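You operate a simulated robot arm through the tools that you are given. There is no shell and no other tool. Be economical: measure what you need, move in short steps, check, and stop when the job is done.

You are at the controls of a simulated two-armed robot. One attempt, no reset.

JOB
Wipe up the spill on the end of the inspection table with the orange rag and put it back.

Only the result counts: the job must be done as asked and must still hold three seconds after the hand-in. Knocking over, shifting, dropping, spilling or breaking anything else fails it.

ROBOT AND FRAMES
Two 7-joint arms with two-finger parallel grippers on one trunk, on a base that drives. Base frame: it is fixed to the floor where the robot stands at the start and does not move with it; the origin is under the middle of the robot, x ahead of it, y to its left, z up. Units: mm, rad, N and s.
The left shoulder is at the start at [70, 163, 1120], the right one opposite. Payload 3.43 kg a hand.
The TCP of each hand is the grasp point between the finger pads, 34 mm short of the fingertips. In the tool frame z runs along the fingers and y along their closing line. The gripper opens to 128 mm. The fingers are 24 mm wide and 12 mm thick; the gripper's body (48 by 130 mm) begins 96 mm behind the TCP.
Orientation is told as [roll, pitch, yaw] about the base's x, y, z axes, in that order, counted from this pose: with the fingers straight down and closing along the base's y, the tool's x points along the base's -x, its y along +y and its z along -z.

CONTROLS
- The arms move only by the tool jog_arm. It takes "left_moves", "right_moves" or both (then of equal length, played together; a hand with none holds still); each is a list of rows, each a list of 7 numbers: the shift along the tool's x, y, z in mm, then the turn, a rotation vector about the tool's x, y, z in rad, then the gripper command, from -1 (fully open) to 1 (shut), values between in proportion. In form: [[dx, dy, dz, ax, ay, az, hand], ...]. A call has 1 to 12 rows; each row is the pose to reach, as a shift and turn from the pose commanded when the call began, along the tool's axes at that moment. Each row takes 0.2 s and may step no farther than 50 mm and 0.15 rad from the row before; otherwise, or with a gripper value out of range, the whole call is refused. A pose out of reach is approached as far as the arm can. The call stops where the force on the tool passes 40 N (or 10 N more than at its start, if that is more) or the arm is blocked; 0.2 s more then pass. The fingers move at their own pace (about 153 mm/s each) and stop on an object; they squeeze with about 43 N. The grip force told is the motor's: it shows also when the fingers shut on nothing. Time passes only in rows, and 0.2 s behind the last, so rows that repeat a pose let the fingers close. It gives the time, the measured TCP pose, the force on the tool (base axes), the opening and the grip force at its end, in the units of the frame above (readings bear some noise).
- Cameras (640 x 400 px; columns grow to the right, rows downward): "scene" is now at [134.8, 11.4, 1345.3]; the picture's right is [0.16, -0.99, 0.00], its down [-0.61, -0.10, -0.79] and it looks along [0.78, 0.13, -0.61] (base axes); focal length 249 px, centre (320, 200). "left" rides on the left gripper at [76, 11, -160] in its tool frame; the picture's right is [-0.15, 0.99, 0.00], its down [-0.88, -0.13, -0.46] and it looks along [-0.45, -0.07, 0.89] (tool axes); focal length 234 px, centre (320, 200). "right" rides on the right gripper at [76, -11, -160] in its tool frame; the picture's right is [0.15, 0.99, 0.00], its down [-0.88, 0.13, -0.46] and it looks along [-0.45, 0.07, 0.89] (tool axes); focal length 234 px, centre (320, 200). There is no depth. A picture from a camera that has moved, and an enlarged one, comes with that camera's place and axes in the base frame and with its lens.
- camera(camera): a new picture of that camera. No time passes.
- slide_trunk(by): slides the trunk up (or, below 0, down) by that many mm; the arms and the scene camera ride with it, the base frame stays. It gives what a move gives, with no picture.
- drive_base(legs): drives the robot by 1 to 6 legs, each [ahead, left, turn to the left] in mm, mm and rad, along the robot's own axes; the way and the turn of a leg run together, so that a leg with both is an arc; at most 1500 mm and 3.142 rad a leg. The arms and the cameras ride along, it lands a little off, and it stops where it bumps. It gives what a move gives.
- pan_tilt(pan, tilt): turns the head with the scene camera to pan (to the left, within 1.501 rad either way) and tilt (down, from -0.506 to 1.204), counted from straight ahead of the robot. It gives what a move gives.
- inspect(camera, box): a new picture of the part [left, top, right, bottom] of that camera's present view, enlarged. No time passes.
- job_done(): hands the job in; it is judged then, once.

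Go step by step. Nothing tells you exact positions but the pictures and the camera data: compare them with the known pose of the tool, close in by small moves and look again before you grip or let go. The budget is 120 turns and 88 pictures, counting those below and the enlarged ones. Unless the task says otherwise, let go and move clear before handing in, and close with one line.

The tools are called after "Call:" by a JSON object that holds its "op" and its "data". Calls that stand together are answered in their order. jog_arm: Moves the arms, as the interface text tells. Its arguments: {"type":"object","properties":{"left_moves":{"type":"array","items":{"type":"array","items":{"type":"number"}}},"right_moves":{"type":"array","items":{"type":"array","items":{"type":"number"}}}},"required":[]} The other tools are called the same way: slide_trunk (by) slides the trunk up or down; drive_base (legs) drives the base; pan_tilt (pan, tilt) turns the head that bears the scene camera; camera (camera) takes a picture; inspect (camera, box) takes an enlarged picture of a part of a camera's view; job_done () hands the job in.

At the start:

```text
time: 0.0
left_ee_pos: [540.4, 432.6, 1069.9]
left_ee_rot: [0.0, -0.001, 0.0]
left_wrist_force: [-0.4, 0.7, -0.6]
left_opening: 128.3
left_grip_force: 0.1
right_ee_pos: [563.1, -42.3, 1098.2]
right_ee_rot: [0.001, 0.0, 0.001]
right_wrist_force: [-0.4, -0.1, 0.1]
right_opening: 128.1
right_grip_force: 0.1
trunk travel left (down, up): [-600.0, 340.0]
robot x, y, heading: [-0.6, 2.1, -0.002]
head pan, tilt: [0.164, 0.66]
```

scene: 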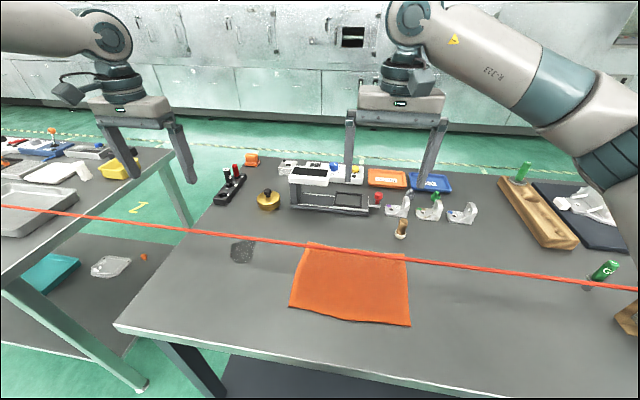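
right: 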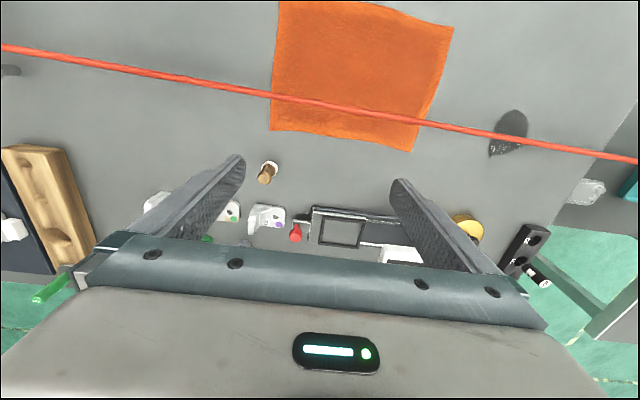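
left: 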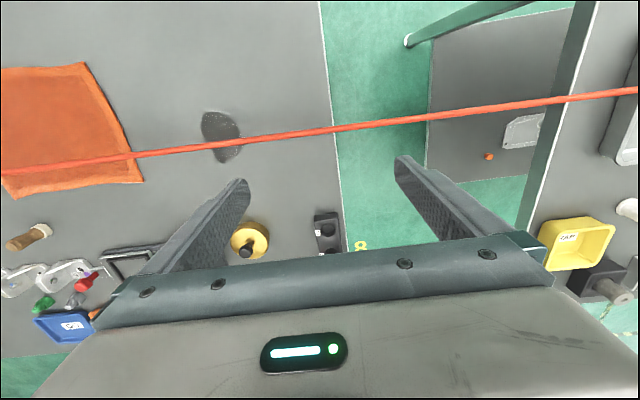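

The orange rag lies on the table, with the dark spill to its left near the table end. A red cord runs across above both. Three-camera triangulation puts the surface at about z≈850 rather than 803, with the spill near (525, 278) and the cord near x≈515, z≈906. I'll look closer to confirm this.

Call:
{"op": "inspect", "data": {"camera": "scene", "box": [180, 150, 440, 340]}}

Call:
{"op": "inspect", "data": {"camera": "left", "box": [0, 40, 340, 250]}}

Call:
{"op": "inspect", "data": {"camera": "right", "box": [240, 0, 640, 250]}}

```text
2.11 times, centred on (310, 245) of scene
camera zoom: at [134.8, 11.4, 1345.3], right [0.16, -0.99, 0.0], down [-0.61, -0.1, -0.79], along [0.78, 0.13, -0.61], focal length 525 px, centre (341, 105)
```

zoom: 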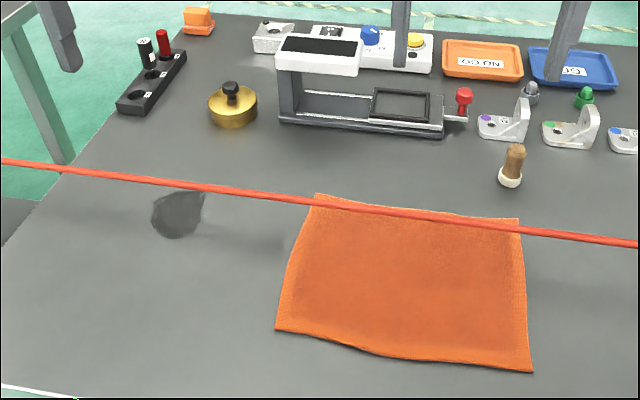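

```text
1.88 times, centred on (170, 145) of left
camera zoom: at [464.2, 444.5, 1230.4], right [0.15, 0.99, 0.0], down [0.88, -0.13, 0.46], along [0.45, -0.07, -0.89], focal length 441 px, centre (602, 304)
```

zoom: 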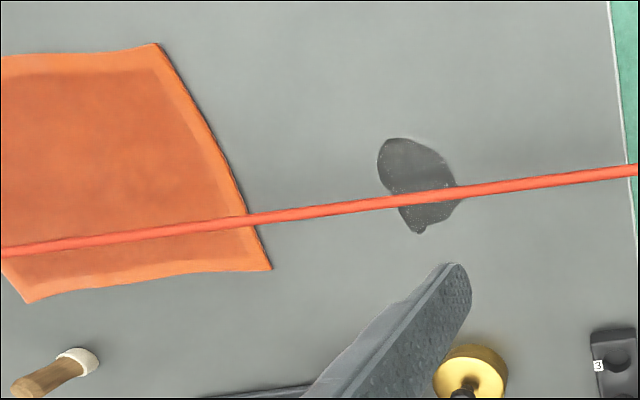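

```text
1.60 times, centred on (440, 125) of right
camera zoom: at [487.1, -54.1, 1257.3], right [-0.15, 0.99, 0.0], down [0.88, 0.13, 0.46], along [0.45, 0.07, -0.89], focal length 375 px, centre (128, 320)
```

zoom: 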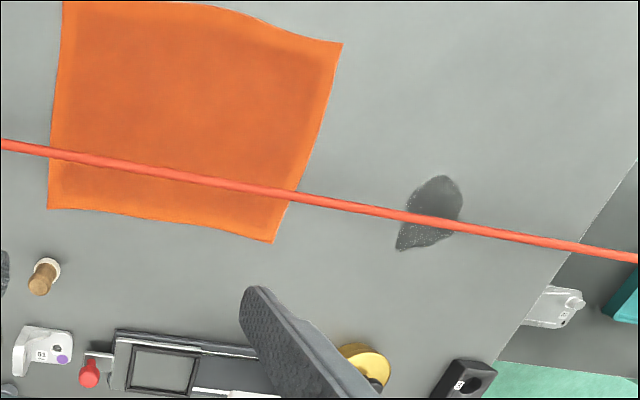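

The surface is at z≈852. The spill covers x 484–560, y 250–309, and the cord passes over it about 50 mm up at x≈513–525. I'll move the right hand clear, then bring the left hand above the near-left part of the rag, on the near side of the cord.

Call:
{"op": "jog_arm", "data": {"left_moves": [[0, 0, 0, 0, 0, 0, 0], [8, -45, 0, 0, 0, 0, 0.06], [17, -90, 0, 0, 0, 0, 0.06], [26, -135, 0, 0, 0, 0, 0.06], [35, -180, 0, 0, 0, 0, 0.06], [44, -225, 0, 0, 0, 0, 0.06], [55, -270, 0, 0, 0, 0, 0.06], [68, -315, 0, 0, 0, 0, 0.06], [85, -357, 0, 0, 0, 0, 0.06], [85, -357, 0, 0, 0, 0, 0.06]], "right_moves": [[0, -45, 0, 0, 0, 0, -1], [0, -90, 0, 0, 0, 0, -1], [0, -135, 0, 0, 0, 0, -1], [0, -180, 0, 0, 0, 0, -1], [0, -220, 0, 0, 0, 0, -1], [0, -220, 0, 0, 0, 0, -1], [0, -220, 0, 0, 0, 0, -1], [0, -220, 0, 0, 0, 0, -1], [0, -220, 0, 0, 0, 0, -1], [0, -220, 0, 0, 0, 0, -1]]}}

Call:
{"op": "camera", "data": {"camera": "left"}}

Call:
{"op": "camera", "data": {"camera": "scene"}}

```text
time: 2.2
left_ee_pos: [458.0, 114.1, 1071.1]
left_ee_rot: [-0.002, 0.0, 0.002]
left_wrist_force: [-0.6, -0.2, -0.2]
left_opening: 60.1
left_grip_force: 0.0
left hand out of reach, approached as far as the arm can: row 9, 10
right_ee_pos: [561.9, -263.1, 1098.3]
right_ee_rot: [0.001, 0.0, -0.001]
right_wrist_force: [-0.3, 0.4, -0.1]
right_opening: 128.1
right_grip_force: 0.0
trunk travel left (down, up): [-600.0, 340.0]
robot x, y, heading: [0.0, -2.6, 0.001]
head pan, tilt: [0.164, 0.66]
```

```text
81 pictures are left
camera left: at [382.1, 125.2, 1231.6], right [0.15, 0.99, 0.0], down [0.88, -0.13, 0.46], along [0.45, -0.07, -0.89], focal length 234 px, centre (320, 200)
```

left: 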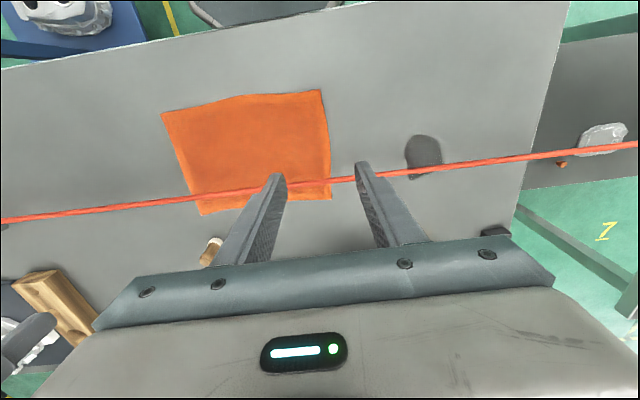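

```text
80 pictures are left
camera scene: at [134.4, 10.6, 1345.4], right [0.16, -0.99, 0.0], down [-0.6, -0.1, -0.79], along [0.78, 0.13, -0.61], focal length 249 px, centre (320, 200)
```

scene: 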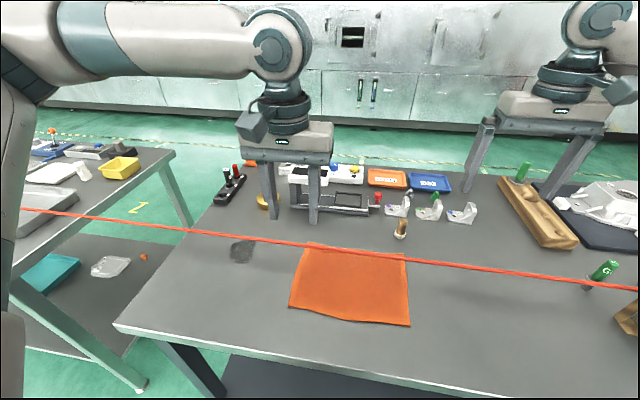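

The near-left edge of the rag is at about (395, 125), and the left arm is at its inner reach limit here. I'll back the base up 120 mm for more working room.

Call:
{"op": "drive_base", "data": {"legs": [[-120, 0, 0]]}}

```text
time: 3.4
left_ee_pos: [338.2, 114.1, 1071.7]
left_ee_rot: [-0.001, 0.0, 0.001]
left_wrist_force: [0.3, 1.0, -0.2]
left_opening: 60.1
left_grip_force: 0.2
right_ee_pos: [443.6, -262.6, 1098.1]
right_ee_rot: [0.0, 0.0, 0.002]
right_wrist_force: [0.1, -0.3, 0.3]
right_opening: 127.8
right_grip_force: 0.0
trunk travel left (down, up): [-600.0, 340.0]
robot x, y, heading: [-121.0, -5.1, 0.003]
head pan, tilt: [0.164, 0.66]
```

The base moved as asked. Now I'll bring the hand over (458, 75) and lower it partway.

Call:
{"op": "jog_arm", "data": {"left_moves": [[-40, -13, 0, 0, 0, 0, 0.06], [-80, -26, 0, 0, 0, 0, 0.06], [-120, -39, 0, 0, 0, 0, 0.06], [-120, -39, 45, 0, 0, 0, 0.06], [-120, -39, 90, 0, 0, 0, 0.06], [-120, -39, 125, 0, 0, 0, 0.06], [-120, -39, 125, 0, 0, 0, 0.06]]}}

Call:
{"op": "camera", "data": {"camera": "left"}}

Call:
{"op": "camera", "data": {"camera": "scene"}}

```text
time: 5.0
left_ee_pos: [427.3, 143.4, 960.7]
left_ee_rot: [-0.002, -0.002, 0.002]
left_wrist_force: [-0.8, -0.2, 0.5]
left_opening: 60.3
left_grip_force: 0.1
left hand out of reach, approached as far as the arm can: row 1, 2, 3, 4, 5, 6, 7
right_ee_pos: [442.6, -261.7, 1098.9]
right_ee_rot: [0.001, 0.001, 0.002]
right_wrist_force: [-0.8, -0.6, 0.4]
right_opening: 128.2
right_grip_force: 0.1
trunk travel left (down, up): [-600.0, 340.0]
robot x, y, heading: [-121.3, -0.7, -0.003]
head pan, tilt: [0.164, 0.66]
```

```text
79 pictures are left
camera left: at [351.8, 155.1, 1120.3], right [0.14, 0.99, 0.0], down [0.88, -0.13, 0.46], along [0.45, -0.07, -0.89], focal length 234 px, centre (320, 200)
```

left: 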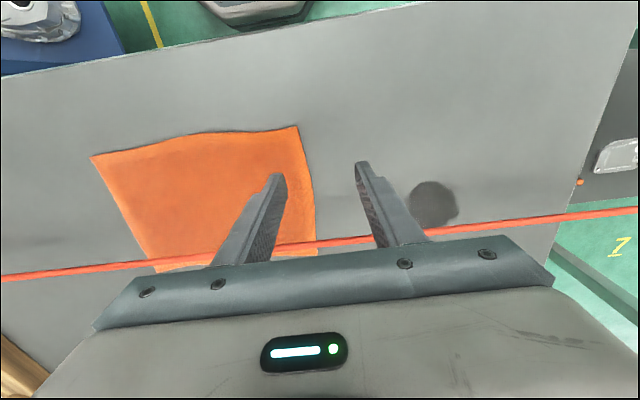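

```text
78 pictures are left
camera scene: at [14.0, 11.0, 1345.4], right [0.16, -0.99, 0.0], down [-0.6, -0.1, -0.79], along [0.78, 0.13, -0.61], focal length 249 px, centre (320, 200)
```

scene: 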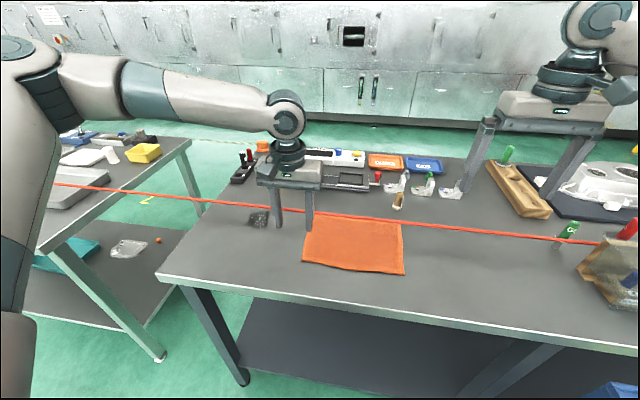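

The hand can't move farther inward from this base position. I'll shift the base to the right so the rag sits in the left arm's good zone, lifting the hand first.

Call:
{"op": "jog_arm", "data": {"left_moves": [[20, 0, -45, 0, 0, 0, 0.06], [20, 0, -60, 0, 0, 0, 0.06]]}}

Call:
{"op": "drive_base", "data": {"legs": [[0, -150, 0]]}}

```text
time: 5.6
left_ee_pos: [410.1, 142.6, 1018.8]
left_ee_rot: [0.0, 0.0, 0.002]
left_wrist_force: [-0.2, 0.4, -0.5]
left_opening: 60.3
left_grip_force: 0.0
right_ee_pos: [444.4, -261.5, 1098.4]
right_ee_rot: [0.002, 0.002, -0.001]
right_wrist_force: [0.9, -0.5, 0.4]
right_opening: 127.9
right_grip_force: 0.0
trunk travel left (down, up): [-600.0, 340.0]
robot x, y, heading: [-114.2, 0.3, 0.0]
head pan, tilt: [0.164, 0.66]
```

```text
time: 7.0
left_ee_pos: [408.9, -3.8, 1018.5]
left_ee_rot: [0.001, -0.001, 0.0]
left_wrist_force: [0.1, -0.6, 0.2]
left_opening: 60.4
left_grip_force: 0.0
right_ee_pos: [442.9, -408.8, 1098.6]
right_ee_rot: [0.001, 0.0, 0.0]
right_wrist_force: [-0.3, 0.4, 0.3]
right_opening: 128.1
right_grip_force: 0.0
trunk travel left (down, up): [-600.0, 340.0]
robot x, y, heading: [-120.6, -143.5, -0.003]
head pan, tilt: [0.164, 0.66]
```

The left hand is now at (409, −4, 1018). I'll move it to (458, 78) and lower it to just above the rag.

Call:
{"op": "jog_arm", "data": {"left_moves": [[-24, 41, 0, 0, 0, 0, 0.06], [-49, 82, 0, 0, 0, 0, 0.06], [-49, 82, 45, 0, 0, 0, 0.06], [-49, 82, 90, 0, 0, 0, 0.06], [-49, 82, 112, 0, 0, 0, 0.06], [-49, 82, 112, 0, 0, 0, 0.06]]}}

Call:
{"op": "camera", "data": {"camera": "left"}}

Call:
{"op": "inspect", "data": {"camera": "scene", "box": [160, 120, 420, 290]}}

```text
time: 8.4
left_ee_pos: [455.0, 77.9, 908.1]
left_ee_rot: [-0.001, 0.0, 0.001]
left_wrist_force: [-0.4, -0.6, -0.3]
left_opening: 60.1
left_grip_force: 0.1
right_ee_pos: [442.7, -408.4, 1098.6]
right_ee_rot: [0.001, -0.001, 0.001]
right_wrist_force: [-0.2, -0.5, 0.8]
right_opening: 127.9
right_grip_force: 0.0
trunk travel left (down, up): [-600.0, 340.0]
robot x, y, heading: [-118.9, -146.4, -0.001]
head pan, tilt: [0.164, 0.66]
```

```text
77 pictures are left
camera left: at [379.5, 88.9, 1068.7], right [0.15, 0.99, 0.0], down [0.88, -0.13, 0.46], along [0.45, -0.07, -0.89], focal length 234 px, centre (320, 200)
```

left: 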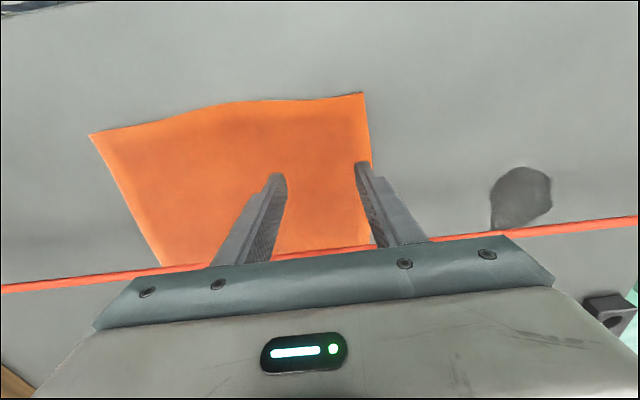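

```text
2.35 times, centred on (290, 205) of scene
camera zoom: at [14.6, -134.7, 1345.3], right [0.16, -0.99, 0.0], down [-0.6, -0.1, -0.79], along [0.78, 0.13, -0.61], focal length 586 px, centre (391, 188)
```

zoom: 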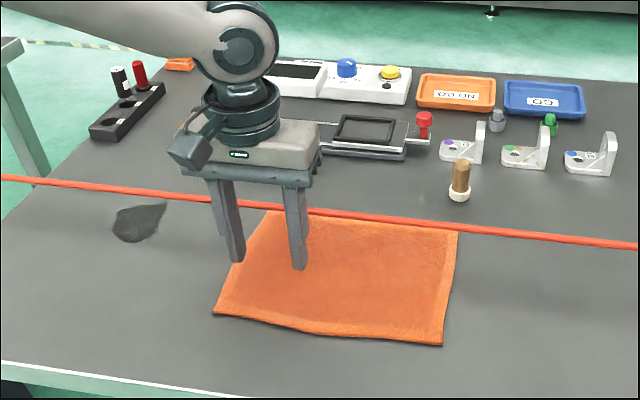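

The fingers are over the left part of the rag on the near side of the cord. I'll shift 12 mm right and lower until I feel contact.

Call:
{"op": "jog_arm", "data": {"left_moves": [[0, -12, 8, 0, 0, 0, 0.06], [0, -12, 14, 0, 0, 0, 0.06], [0, -12, 18, 0, 0, 0, 0.06], [0, -12, 21, 0, 0, 0, 0.06], [0, -12, 21, 0, 0, 0, 0.06]]}}

Call:
{"op": "inspect", "data": {"camera": "scene", "box": [230, 160, 370, 270]}}

```text
time: 9.6
left_ee_pos: [457.4, 66.4, 888.0]
left_ee_rot: [0.0, 0.0, 0.0]
left_wrist_force: [-1.0, 0.3, 6.3]
left_opening: 60.1
left_grip_force: 0.1
right_ee_pos: [442.9, -407.7, 1098.1]
right_ee_rot: [0.0, 0.001, 0.0]
right_wrist_force: [0.5, 0.4, -0.1]
right_opening: 128.1
right_grip_force: 0.0
trunk travel left (down, up): [-600.0, 340.0]
robot x, y, heading: [-119.4, -148.7, -0.004]
head pan, tilt: [0.164, 0.66]
```

```text
3.64 times, centred on (300, 215) of scene
camera zoom: at [14.3, -134.8, 1345.5], right [0.16, -0.99, 0.0], down [-0.6, -0.1, -0.79], along [0.78, 0.13, -0.61], focal length 906 px, centre (393, 146)
```

zoom: 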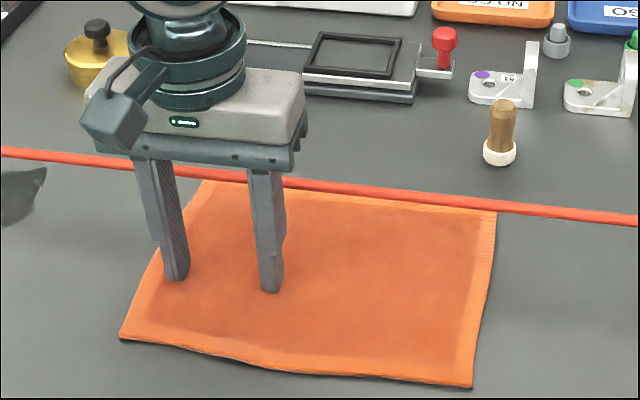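

Contact at TCP z≈888 confirms the surface at about 853. I'll press slightly and close the fingers to pinch a fold.

Call:
{"op": "jog_arm", "data": {"left_moves": [[0, 0, 1, 0, 0, 0, 0.06], [0, 0, 1, 0, 0, 0, 0.5], [0, 0, 1, 0, 0, 0, 1], [0, 0, 1, 0, 0, 0, 1], [0, 0, 1, 0, 0, 0, 1]]}}

Call:
{"op": "inspect", "data": {"camera": "scene", "box": [230, 160, 370, 270]}}

Call:
{"op": "camera", "data": {"camera": "left"}}

```text
time: 10.8
left_ee_pos: [458.3, 65.3, 886.1]
left_ee_rot: [0.001, -0.003, 0.0]
left_wrist_force: [1.8, 0.2, 12.2]
left_opening: 9.8
left_grip_force: 42.6
right_ee_pos: [442.6, -408.7, 1099.0]
right_ee_rot: [0.001, 0.0, 0.0]
right_wrist_force: [-0.4, -0.1, 0.8]
right_opening: 128.2
right_grip_force: 0.1
trunk travel left (down, up): [-600.0, 340.0]
robot x, y, heading: [-120.0, -143.6, -0.0]
head pan, tilt: [0.164, 0.66]
```

```text
3.64 times, centred on (300, 215) of scene
camera zoom: at [13.9, -135.0, 1345.5], right [0.16, -0.99, 0.0], down [-0.6, -0.1, -0.79], along [0.78, 0.13, -0.61], focal length 906 px, centre (393, 146)
```

zoom: 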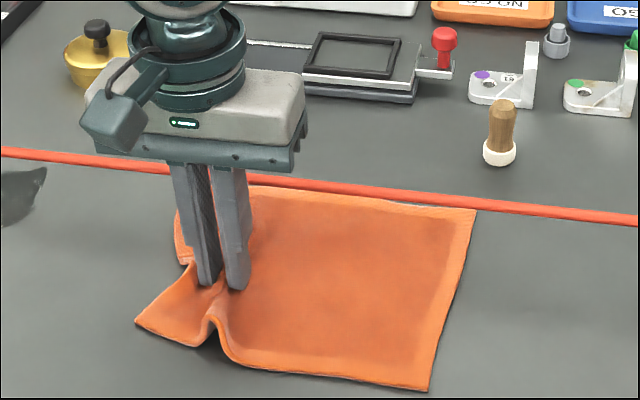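

```text
73 pictures are left
camera left: at [381.0, 76.8, 1047.1], right [0.15, 0.99, 0.0], down [0.88, -0.13, 0.46], along [0.45, -0.07, -0.89], focal length 234 px, centre (320, 200)
```

left: 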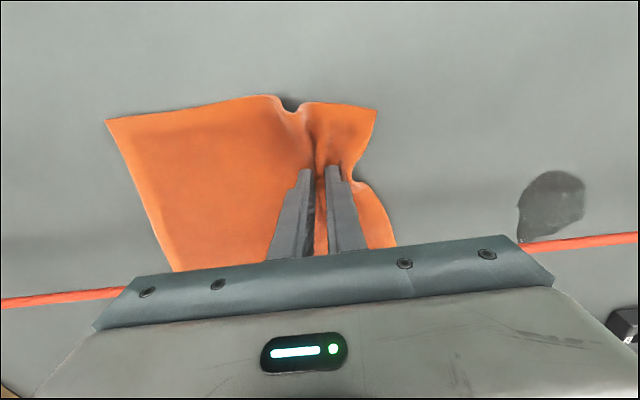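

The cloth is gripped by a low fold. I'll drag it left along the table, fingers staying at x≈458, so that it slides under the cord and over the spill.

Call:
{"op": "jog_arm", "data": {"left_moves": [[0, 15, -1, 0, 0, 0, 1], [0, 40, -2, 0, 0, 0, 1], [0, 65, -2, 0, 0, 0, 1], [0, 90, -2, 0, 0, 0, 1], [0, 115, -2, 0, 0, 0, 1], [0, 140, -2, 0, 0, 0, 1]]}}

Call:
{"op": "inspect", "data": {"camera": "scene", "box": [160, 140, 400, 290]}}

```text
time: 12.2
left_ee_pos: [458.2, 206.3, 887.7]
left_ee_rot: [0.0, -0.001, 0.001]
left_wrist_force: [-0.6, -1.4, 4.2]
left_opening: 9.6
left_grip_force: 42.7
right_ee_pos: [442.5, -407.0, 1097.7]
right_ee_rot: [0.001, -0.001, -0.001]
right_wrist_force: [-0.2, -0.2, -0.3]
right_opening: 127.9
right_grip_force: 0.1
trunk travel left (down, up): [-600.0, 340.0]
robot x, y, heading: [-121.9, -145.0, 0.003]
head pan, tilt: [0.164, 0.66]
```

```text
2.67 times, centred on (280, 215) of scene
camera zoom: at [14.2, -134.1, 1345.4], right [0.16, -0.99, 0.0], down [-0.6, -0.1, -0.79], along [0.78, 0.13, -0.61], focal length 664 px, centre (427, 160)
```

zoom: 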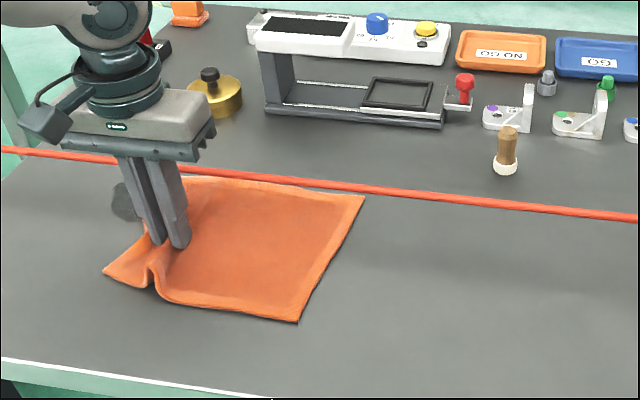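

The whole rag slides as one piece under the cord. I'll keep dragging it over the spill.

Call:
{"op": "jog_arm", "data": {"left_moves": [[0, 25, 0, 0, 0, 0, 1], [0, 50, 0, 0, 0, 0, 1], [0, 75, 0, 0, 0, 0, 1], [0, 100, 0, 0, 0, 0, 1], [0, 125, 0, 0, 0, 0, 1], [0, 150, 0, 0, 0, 0, 1]]}}

Call:
{"op": "camera", "data": {"camera": "scene"}}

Call:
{"op": "camera", "data": {"camera": "left"}}

```text
time: 13.6
left_ee_pos: [459.0, 357.7, 887.8]
left_ee_rot: [0.001, 0.0, 0.0]
left_wrist_force: [0.1, -0.6, 1.9]
left_opening: 9.7
left_grip_force: 42.9
right_ee_pos: [443.4, -408.2, 1098.9]
right_ee_rot: [0.0, -0.001, -0.001]
right_wrist_force: [-0.3, 0.3, 0.2]
right_opening: 128.1
right_grip_force: 0.2
trunk travel left (down, up): [-600.0, 340.0]
robot x, y, heading: [-125.0, -148.4, -0.0]
head pan, tilt: [0.164, 0.66]
```

```text
71 pictures are left
camera scene: at [14.4, -133.8, 1345.3], right [0.16, -0.99, 0.0], down [-0.6, -0.1, -0.79], along [0.78, 0.13, -0.61], focal length 249 px, centre (320, 200)
```

scene: 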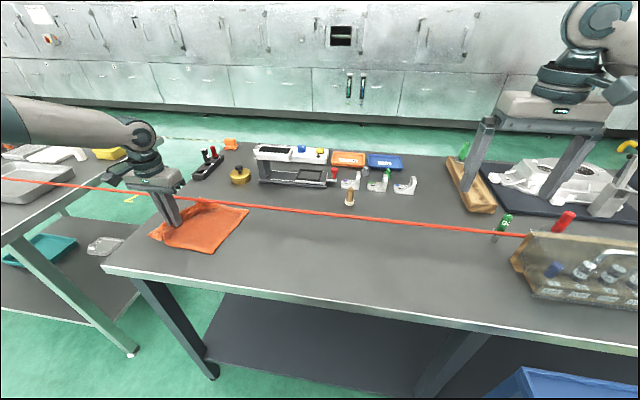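

```text
70 pictures are left
camera left: at [382.0, 368.0, 1048.4], right [0.15, 0.99, 0.0], down [0.88, -0.13, 0.46], along [0.45, -0.07, -0.89], focal length 234 px, centre (320, 200)
```

left: 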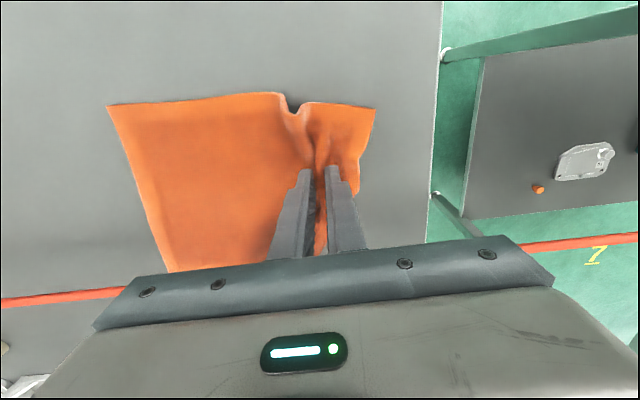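

The rag now covers the spill, so I can't see it. Pushing the rag back would crumple it. I'll let go, lift straight up, and look before regripping near its right side.

Call:
{"op": "jog_arm", "data": {"left_moves": [[0, 0, 0, 0, 0, 0, 0.7], [0, 0, 0, 0, 0, 0, 0.3], [0, 0, 0, 0, 0, 0, 0.06], [0, 0, -30, 0, 0, 0, 0.06], [0, 0, -70, 0, 0, 0, 0.06], [0, -40, -110, 0, 0, 0, 0.06], [0, -80, -110, 0, 0, 0, 0.06], [0, -120, -110, 0, 0, 0, 0.06]]}}

Call:
{"op": "inspect", "data": {"camera": "scene", "box": [120, 150, 320, 275]}}

Call:
{"op": "camera", "data": {"camera": "left"}}

```text
refused: row 6 steps farther than a row can; nothing moved
```

```text
3.20 times, centred on (220, 212) of scene
camera zoom: at [14.4, -133.8, 1345.3], right [0.16, -0.99, 0.0], down [-0.6, -0.1, -0.79], along [0.78, 0.13, -0.61], focal length 797 px, centre (640, 160)
```

zoom: 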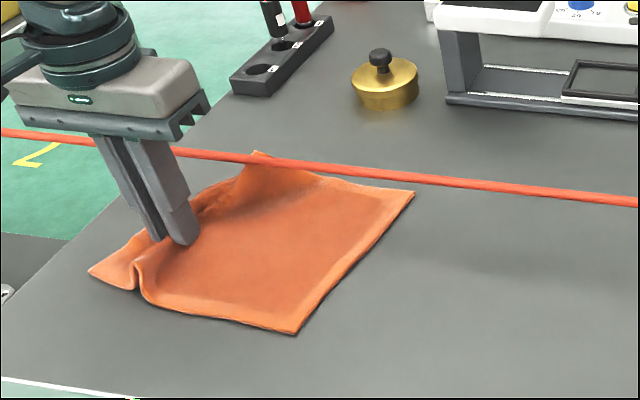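

```text
68 pictures are left
camera left: at [382.0, 368.0, 1048.4], right [0.15, 0.99, 0.0], down [0.88, -0.13, 0.46], along [0.45, -0.07, -0.89], focal length 234 px, centre (320, 200)
```

left: 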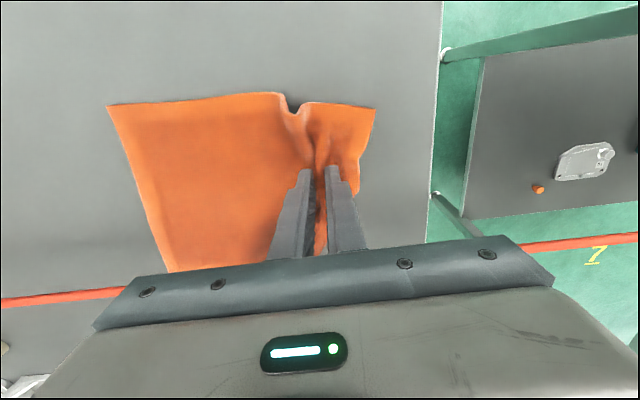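

That call was refused because one step was too large. I'll repeat it with smaller steps.

Call:
{"op": "jog_arm", "data": {"left_moves": [[0, 0, 0, 0, 0, 0, 0.7], [0, 0, 0, 0, 0, 0, 0.3], [0, 0, 0, 0, 0, 0, 0.06], [0, 0, -30, 0, 0, 0, 0.06], [0, 0, -70, 0, 0, 0, 0.06], [0, 0, -110, 0, 0, 0, 0.06], [0, -40, -110, 0, 0, 0, 0.06], [0, -80, -110, 0, 0, 0, 0.06], [0, -112, -110, 0, 0, 0, 0.06], [0, -112, -110, 0, 0, 0, 0.06]]}}

Call:
{"op": "inspect", "data": {"camera": "scene", "box": [120, 150, 320, 275]}}

Call:
{"op": "camera", "data": {"camera": "left"}}

```text
time: 15.8
left_ee_pos: [459.2, 244.4, 997.0]
left_ee_rot: [-0.002, 0.0, 0.002]
left_wrist_force: [0.3, 0.8, 0.5]
left_opening: 60.0
left_grip_force: 0.1
right_ee_pos: [442.9, -408.0, 1098.4]
right_ee_rot: [0.0, 0.0, 0.0]
right_wrist_force: [0.0, -0.2, -0.4]
right_opening: 127.8
right_grip_force: 0.0
trunk travel left (down, up): [-600.0, 340.0]
robot x, y, heading: [-119.6, -146.9, 0.001]
head pan, tilt: [0.164, 0.66]
```

```text
3.20 times, centred on (220, 212) of scene
camera zoom: at [14.8, -133.7, 1345.3], right [0.16, -0.99, 0.0], down [-0.61, -0.1, -0.79], along [0.78, 0.13, -0.61], focal length 797 px, centre (640, 160)
```

zoom: 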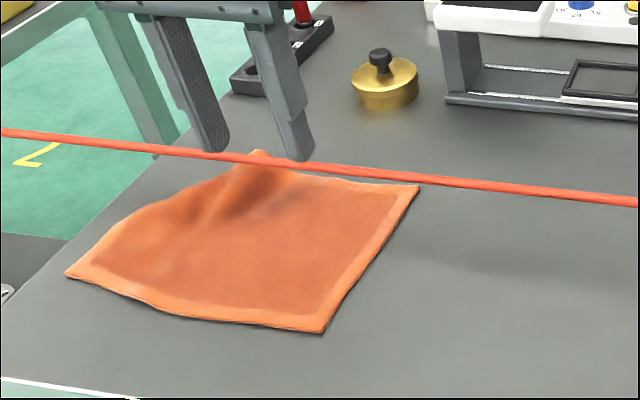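

```text
66 pictures are left
camera left: at [382.9, 255.4, 1157.0], right [0.15, 0.99, 0.0], down [0.88, -0.13, 0.46], along [0.45, -0.07, -0.89], focal length 234 px, centre (320, 200)
```

left: 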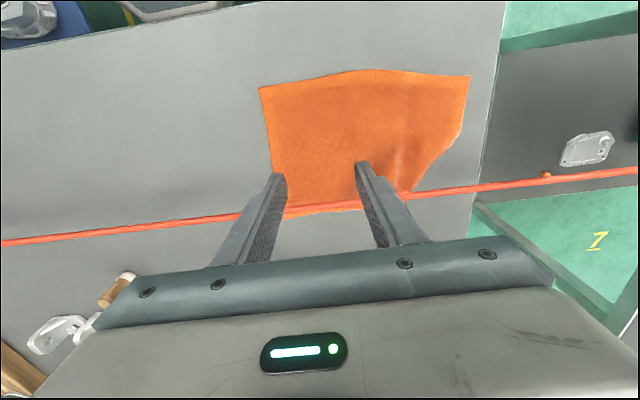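

The rag relaxed nearly flat, spanning y≈180–425 with the spill fully underneath. I'll pinch near the right edge at about (459, 222) and pull it back.

Call:
{"op": "jog_arm", "data": {"left_moves": [[0, -22, 0, 0, 0, 0, 0.06], [0, -22, 45, 0, 0, 0, 0.06], [0, -22, 90, 0, 0, 0, 0.06], [0, -22, 104, 0, 0, 0, 0.06], [0, -22, 110, 0, 0, 0, 0.06], [0, -22, 110, 0, 0, 0, 0.06], [0, -22, 111, 0, 0, 0, 0.5], [0, -22, 111, 0, 0, 0, 1], [0, -22, 111, 0, 0, 0, 1], [0, -22, 111, 0, 0, 0, 1]]}}

Call:
{"op": "inspect", "data": {"camera": "scene", "box": [120, 150, 320, 275]}}

```text
time: 18.0
left_ee_pos: [457.2, 220.7, 887.7]
left_ee_rot: [0.0, -0.002, 0.001]
left_wrist_force: [1.6, 2.0, 12.6]
left_opening: 6.1
left_grip_force: 40.1
right_ee_pos: [441.3, -408.4, 1098.7]
right_ee_rot: [0.002, -0.002, -0.001]
right_wrist_force: [0.0, -0.1, 0.1]
right_opening: 128.1
right_grip_force: 0.1
trunk travel left (down, up): [-600.0, 340.0]
robot x, y, heading: [-119.2, -148.3, -0.001]
head pan, tilt: [0.164, 0.66]
```

```text
3.20 times, centred on (220, 212) of scene
camera zoom: at [13.9, -135.0, 1345.5], right [0.16, -0.99, 0.0], down [-0.6, -0.1, -0.79], along [0.78, 0.13, -0.61], focal length 797 px, centre (640, 160)
```

zoom: 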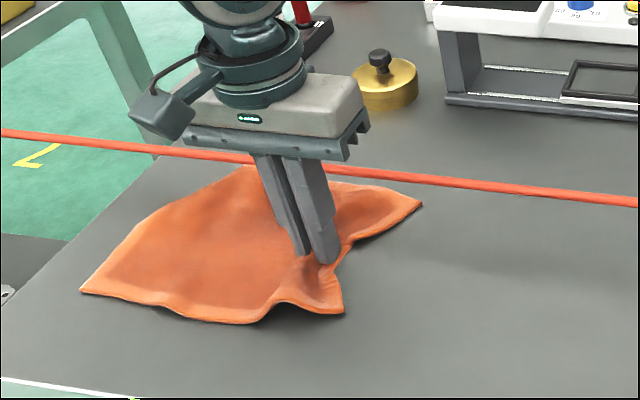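

The rag is gripped near its right edge. I'll drag it back to the right.

Call:
{"op": "jog_arm", "data": {"left_moves": [[0, -15, -1, 0, 0, 0, 1], [0, -40, -1, 0, 0, 0, 1], [0, -65, -1, 0, 0, 0, 1], [0, -90, -1, 0, 0, 0, 1], [0, -115, -1, 0, 0, 0, 1], [0, -140, -1, 0, 0, 0, 1]]}}

Call:
{"op": "inspect", "data": {"camera": "scene", "box": [120, 130, 360, 280]}}

```text
time: 19.4
left_ee_pos: [458.2, 82.5, 887.0]
left_ee_rot: [-0.001, 0.001, -0.001]
left_wrist_force: [-0.4, 2.5, 6.5]
left_opening: 6.1
left_grip_force: 40.3
right_ee_pos: [442.9, -409.5, 1098.0]
right_ee_rot: [0.001, -0.001, 0.002]
right_wrist_force: [0.1, 0.4, 0.3]
right_opening: 127.8
right_grip_force: 0.0
trunk travel left (down, up): [-600.0, 340.0]
robot x, y, heading: [-121.2, -141.8, 0.003]
head pan, tilt: [0.164, 0.66]
```

```text
2.67 times, centred on (240, 205) of scene
camera zoom: at [14.5, -134.8, 1345.4], right [0.16, -0.99, 0.0], down [-0.6, -0.1, -0.79], along [0.78, 0.13, -0.61], focal length 664 px, centre (533, 187)
```

zoom: 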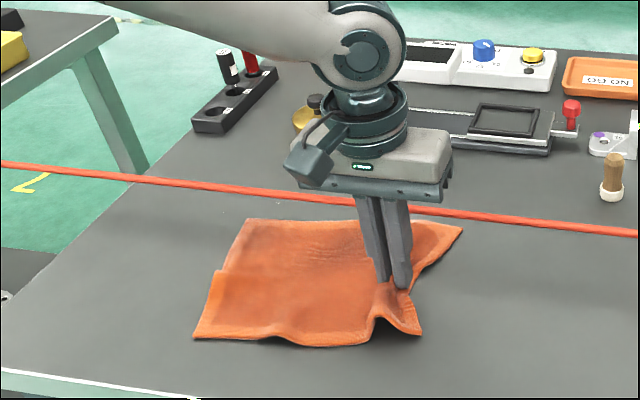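

The part of the spill that is uncovered so far looks clean. The arm would run out of inward reach, so I'll drive the base right and let the gripped rag trail along.

Call:
{"op": "drive_base", "data": {"legs": [[0, -90, 0]]}}

Call:
{"op": "inspect", "data": {"camera": "scene", "box": [80, 130, 360, 300]}}

```text
time: 20.4
left_ee_pos: [459.3, 52.0, 887.8]
left_ee_rot: [0.004, 0.003, 0.0]
left_wrist_force: [-1.4, -2.5, 7.6]
left_opening: 6.0
left_grip_force: 40.1
right_ee_pos: [444.4, -439.5, 1097.6]
right_ee_rot: [0.003, -0.001, 0.001]
right_wrist_force: [0.0, -1.3, -0.4]
right_opening: 128.3
right_grip_force: 0.1
trunk travel left (down, up): [-600.0, 340.0]
robot x, y, heading: [-119.1, -176.5, 0.004]
head pan, tilt: [0.164, 0.66]
stopped in leg 1: the robot was blocked; the commanded pose is now the measured one
```

```text
2.29 times, centred on (220, 215) of scene
camera zoom: at [15.4, -166.7, 1345.1], right [0.16, -0.99, 0.0], down [-0.61, -0.1, -0.79], along [0.78, 0.13, -0.61], focal length 570 px, centre (549, 166)
```

zoom: 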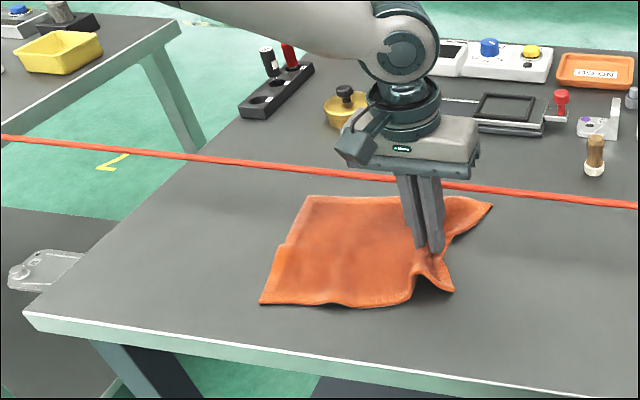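

The base was blocked after about 33 mm. I'll look right and down to see why.

Call:
{"op": "pan_tilt", "data": {"pan": -0.9, "tilt": 0.9}}

Call:
{"op": "camera", "data": {"camera": "scene"}}

Call:
{"op": "camera", "data": {"camera": "right"}}

```text
time: 21.7
left_ee_pos: [457.8, 56.1, 887.1]
left_ee_rot: [0.002, 0.001, 0.002]
left_wrist_force: [1.3, 1.8, 9.0]
left_opening: 6.3
left_grip_force: 39.9
right_ee_pos: [443.2, -437.9, 1098.0]
right_ee_rot: [0.001, -0.001, 0.002]
right_wrist_force: [0.1, 0.1, 0.5]
right_opening: 128.0
right_grip_force: 0.0
trunk travel left (down, up): [-600.0, 340.0]
robot x, y, heading: [-120.7, -175.2, 0.005]
head pan, tilt: [-0.901, 0.901]
```

```text
62 pictures are left
camera scene: at [-24.2, -235.9, 1325.8], right [-0.78, -0.62, 0.0], down [-0.49, 0.61, -0.62], along [0.39, -0.49, -0.78], focal length 249 px, centre (320, 200)
```

scene: 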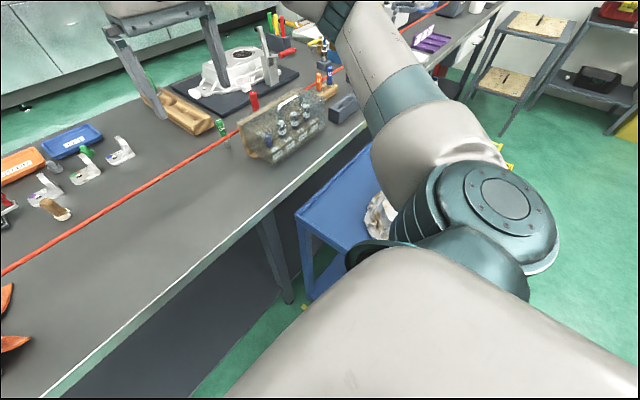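

```text
61 pictures are left
camera right: at [367.2, -447.7, 1258.1], right [-0.15, 0.99, 0.0], down [0.88, 0.13, 0.46], along [0.45, 0.07, -0.89], focal length 234 px, centre (320, 200)
```

right: 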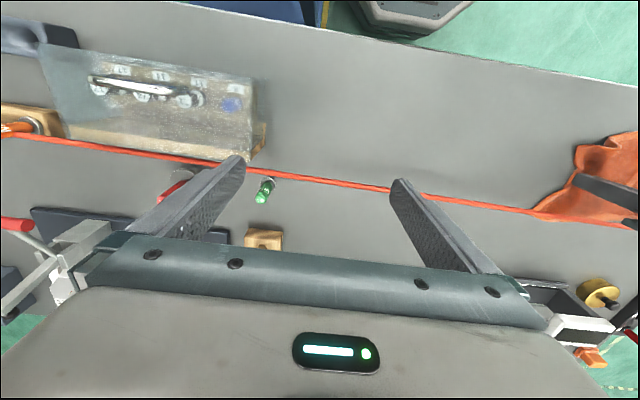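

A blue trolley stands to the robot's right, so I can't drive farther that way. I'll pull with the arm as far as it goes, then check the spill area.

Call:
{"op": "jog_arm", "data": {"left_moves": [[0, -20, 0, 0, 0, 0, 1], [0, -40, 0, 0, 0, 0, 1], [0, -60, 0, 0, 0, 0, 1], [0, -80, 0, 0, 0, 0, 1]]}}

Call:
{"op": "pan_tilt", "data": {"pan": 0.5, "tilt": 0.8}}

Call:
{"op": "camera", "data": {"camera": "scene"}}

```text
time: 22.7
left_ee_pos: [447.9, -0.2, 895.8]
left_ee_rot: [-0.001, 0.003, 0.002]
left_wrist_force: [-0.5, -0.4, 0.6]
left_opening: 6.2
left_grip_force: 40.1
left hand out of reach, approached as far as the arm can: row 3, 4
right_ee_pos: [443.8, -435.0, 1096.9]
right_ee_rot: [0.001, 0.0, 0.001]
right_wrist_force: [0.0, 0.2, -1.0]
right_opening: 128.2
right_grip_force: 0.0
trunk travel left (down, up): [-600.0, 340.0]
robot x, y, heading: [-120.9, -174.1, -0.0]
head pan, tilt: [-0.901, 0.901]
```

```text
time: 24.2
left_ee_pos: [447.9, -0.9, 896.9]
left_ee_rot: [0.0, 0.002, 0.002]
left_wrist_force: [0.6, 0.2, 0.1]
left_opening: 6.4
left_grip_force: 40.6
right_ee_pos: [443.1, -436.2, 1098.7]
right_ee_rot: [0.0, 0.0, 0.001]
right_wrist_force: [0.7, -0.4, 0.7]
right_opening: 127.9
right_grip_force: 0.1
trunk travel left (down, up): [-600.0, 340.0]
robot x, y, heading: [-120.0, -176.7, -0.001]
head pan, tilt: [0.499, 0.799]
```

```text
60 pictures are left
camera scene: at [0.2, -137.9, 1333.6], right [0.48, -0.88, 0.0], down [-0.63, -0.34, -0.7], along [0.61, 0.33, -0.72], focal length 249 px, centre (320, 200)
```

scene: 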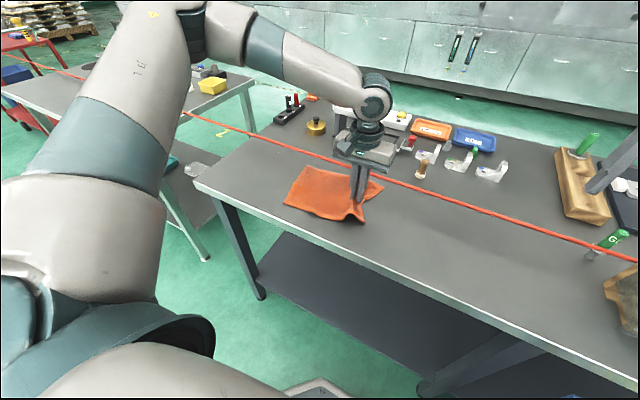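

Call:
{"op": "inspect", "data": {"camera": "scene", "box": [210, 110, 410, 235]}}

```text
3.20 times, centred on (310, 172) of scene
camera zoom: at [0.2, -137.9, 1333.6], right [0.48, -0.88, 0.0], down [-0.63, -0.34, -0.7], along [0.61, 0.33, -0.72], focal length 797 px, centre (352, 288)
```

zoom: 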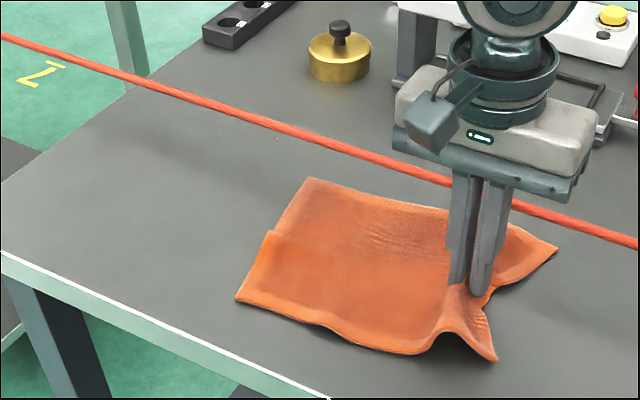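

The spill is gone. The rag is still about 65 mm left of, and 45 mm nearer than, its original place. I'll let go, lift, and turn the base slightly right for reach.

Call:
{"op": "jog_arm", "data": {"left_moves": [[0, 0, 0, 0, 0, 0, 0.7], [0, 0, 0, 0, 0, 0, 0.3], [0, 0, 0, 0, 0, 0, 0.06], [0, 0, -30, 0, 0, 0, 0.06], [0, 0, -70, 0, 0, 0, 0.06], [0, 0, -110, 0, 0, 0, 0.06], [0, 0, -150, 0, 0, 0, 0.06]]}}

Call:
{"op": "drive_base", "data": {"legs": [[0, 40, 0], [0, 0, -0.25]]}}

Call:
{"op": "camera", "data": {"camera": "scene"}}

Call:
{"op": "camera", "data": {"camera": "left"}}

```text
time: 25.8
left_ee_pos: [447.4, -1.7, 1047.7]
left_ee_rot: [0.002, 0.002, 0.002]
left_wrist_force: [-0.3, -0.4, 0.7]
left_opening: 60.6
left_grip_force: 0.0
right_ee_pos: [442.7, -436.1, 1099.7]
right_ee_rot: [0.001, -0.002, 0.001]
right_wrist_force: [0.1, -0.2, 0.6]
right_opening: 128.0
right_grip_force: 0.1
trunk travel left (down, up): [-600.0, 340.0]
robot x, y, heading: [-122.5, -175.5, -0.001]
head pan, tilt: [0.499, 0.799]
```

```text
time: 27.5
left_ee_pos: [472.5, -105.6, 1046.3]
left_ee_rot: [0.001, 0.0, -0.249]
left_wrist_force: [-0.1, 0.4, -0.3]
left_opening: 60.3
left_grip_force: 0.0
right_ee_pos: [360.2, -527.1, 1099.5]
right_ee_rot: [0.0, 0.002, -0.247]
right_wrist_force: [-0.5, -0.1, 0.2]
right_opening: 128.1
right_grip_force: 0.0
trunk travel left (down, up): [-600.0, 340.0]
robot x, y, heading: [-122.7, -134.3, -0.246]
head pan, tilt: [0.499, 0.799]
```

```text
58 pictures are left
camera scene: at [5.9, -129.0, 1333.6], right [0.25, -0.97, 0.0], down [-0.69, -0.18, -0.7], along [0.68, 0.17, -0.72], focal length 249 px, centre (320, 200)
```

scene: 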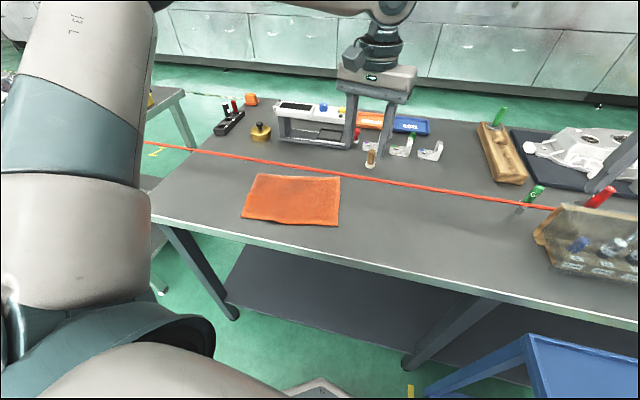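

```text
57 pictures are left
camera left: at [401.9, -77.3, 1206.8], right [0.38, 0.92, 0.0], down [0.82, -0.34, 0.45], along [0.42, -0.17, -0.89], focal length 234 px, centre (320, 200)
```

left: 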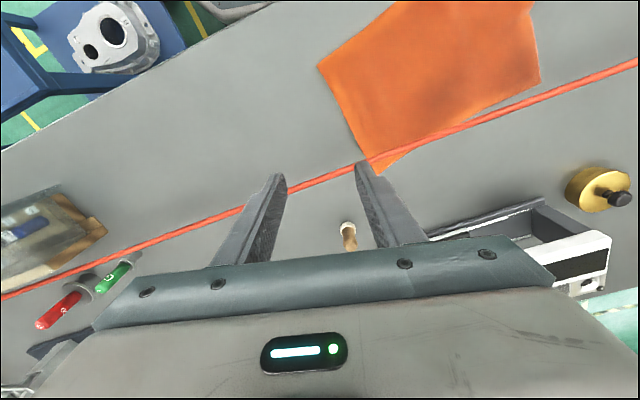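

The rag's corners are now at about (518,190), (561,−48), (385,−75) and (350,159). It needs a shift of about (+30, −60) and a −0.15 rad turn to match the start. I'll move over its centre and turn the hand to match the rag.

Call:
{"op": "jog_arm", "data": {"left_moves": [[16, 38, 0, 0, 0, -0.1, 0.06], [32, 76, 0, 0, 0, -0.2, 0.06], [48, 114, 0, 0, 0, -0.3, 0.06], [64, 151, 0, 0, 0, -0.4, 0.06], [64, 151, 45, 0, 0, -0.4, 0.06], [64, 151, 90, 0, 0, -0.4, 0.06], [64, 151, 130, 0, 0, -0.4, 0.06], [64, 151, 130, 0, 0, -0.4, 0.06]]}}

Call:
{"op": "inspect", "data": {"camera": "scene", "box": [200, 110, 400, 235]}}

Call:
{"op": "camera", "data": {"camera": "left"}}

```text
time: 29.3
left_ee_pos: [446.4, 55.7, 914.6]
left_ee_rot: [0.001, 0.001, 0.151]
left_wrist_force: [0.7, 0.3, 0.0]
left_opening: 60.0
left_grip_force: 0.1
right_ee_pos: [360.3, -527.2, 1099.1]
right_ee_rot: [-0.001, -0.001, -0.247]
right_wrist_force: [0.0, 0.2, -0.5]
right_opening: 127.9
right_grip_force: 0.0
trunk travel left (down, up): [-600.0, 340.0]
robot x, y, heading: [-118.4, -132.9, -0.247]
head pan, tilt: [0.499, 0.799]
```

```text
3.20 times, centred on (300, 172) of scene
camera zoom: at [5.4, -129.0, 1333.7], right [0.25, -0.97, 0.0], down [-0.69, -0.18, -0.7], along [0.68, 0.17, -0.72], focal length 797 px, centre (384, 288)
```

zoom: 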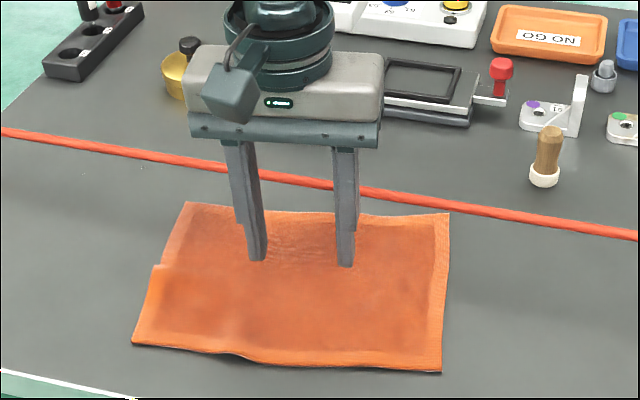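

```text
55 pictures are left
camera left: at [370.0, 54.9, 1075.1], right [-0.01, 1.0, 0.0], down [0.89, 0.0, 0.45], along [0.45, 0.0, -0.89], focal length 234 px, centre (320, 200)
```

left: 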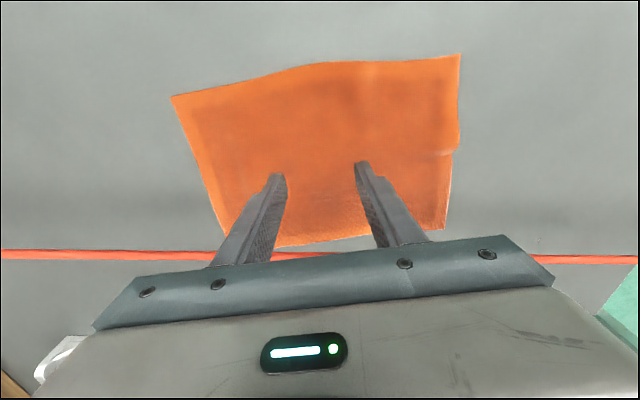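

The hand is centred over the rag. I'll lower it and pinch.

Call:
{"op": "jog_arm", "data": {"left_moves": [[0, 0, 15, 0, 0, 0, 0.06], [0, 0, 23, 0, 0, 0, 0.06], [0, 0, 27, 0, 0, 0, 0.06], [0, 0, 28, 0, 0, 0, 0.06], [0, 0, 28, 0, 0, 0, 0.5], [0, 0, 28, 0, 0, 0, 1], [0, 0, 28, 0, 0, 0, 1], [0, 0, 28, 0, 0, 0, 1]]}}

Call:
{"op": "inspect", "data": {"camera": "scene", "box": [200, 110, 400, 235]}}

```text
time: 31.1
left_ee_pos: [447.5, 56.0, 888.7]
left_ee_rot: [0.0, 0.001, 0.153]
left_wrist_force: [-0.5, 0.1, 1.8]
left_opening: 6.6
left_grip_force: 40.7
right_ee_pos: [362.2, -526.4, 1098.0]
right_ee_rot: [0.0, -0.001, -0.247]
right_wrist_force: [0.3, 0.4, -0.6]
right_opening: 128.2
right_grip_force: 0.1
trunk travel left (down, up): [-600.0, 340.0]
robot x, y, heading: [-124.4, -130.9, -0.246]
head pan, tilt: [0.499, 0.799]
```

```text
3.20 times, centred on (300, 172) of scene
camera zoom: at [5.7, -128.8, 1333.7], right [0.25, -0.97, 0.0], down [-0.69, -0.18, -0.7], along [0.68, 0.17, -0.72], focal length 797 px, centre (384, 288)
```

zoom: 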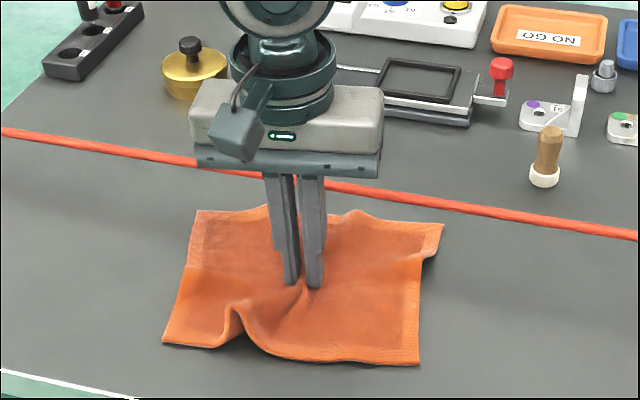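

It's gripped. I'll slide it by (+30, −60) with the −0.15 rad turn, watching the cord clearance.

Call:
{"op": "jog_arm", "data": {"left_moves": [[-5, -16, 0, 0, 0, 0.04, 1], [-10, -32, 0, 0, 0, 0.08, 1], [-15, -48, 0, 0, 0, 0.12, 1], [-21, -64, 0, 0, 0, 0.15, 1], [-21, -64, 0, 0, 0, 0.15, 1]]}}

Call:
{"op": "inspect", "data": {"camera": "scene", "box": [200, 110, 400, 235]}}

Call:
{"op": "camera", "data": {"camera": "left"}}

```text
time: 32.3
left_ee_pos: [479.1, -4.4, 888.3]
left_ee_rot: [0.0, 0.003, 0.002]
left_wrist_force: [0.2, -0.4, 1.6]
left_opening: 6.2
left_grip_force: 41.2
right_ee_pos: [360.7, -526.5, 1098.6]
right_ee_rot: [0.0, 0.0, -0.247]
right_wrist_force: [0.5, 0.1, 0.8]
right_opening: 127.7
right_grip_force: 0.1
trunk travel left (down, up): [-600.0, 340.0]
robot x, y, heading: [-118.8, -134.1, -0.243]
head pan, tilt: [0.499, 0.799]
```

```text
3.20 times, centred on (300, 172) of scene
camera zoom: at [5.5, -128.3, 1333.7], right [0.25, -0.97, 0.0], down [-0.69, -0.18, -0.7], along [0.68, 0.17, -0.72], focal length 797 px, centre (384, 288)
```

zoom: 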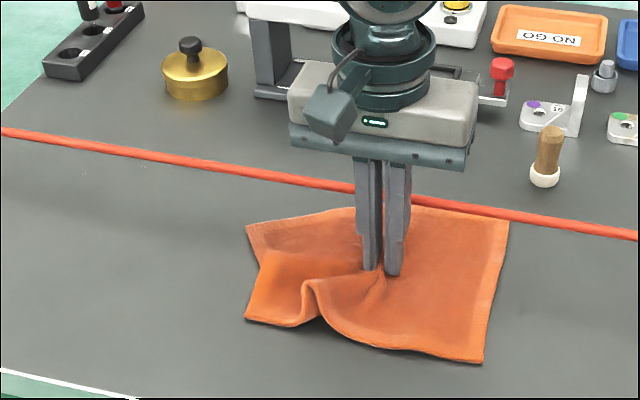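

```text
52 pictures are left
camera left: at [402.9, 7.2, 1048.9], right [0.14, 0.99, 0.0], down [0.88, -0.13, 0.45], along [0.45, -0.07, -0.89], focal length 234 px, centre (320, 200)
```

left: 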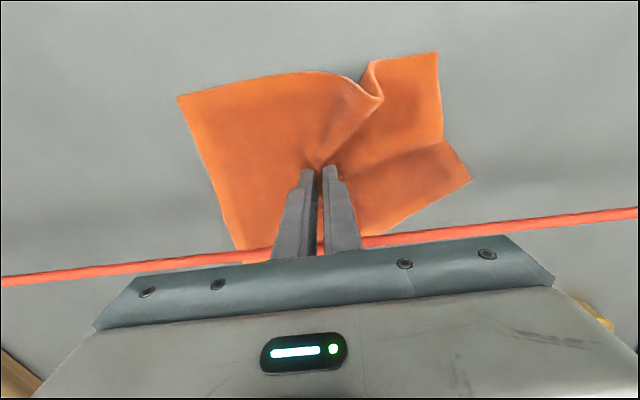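

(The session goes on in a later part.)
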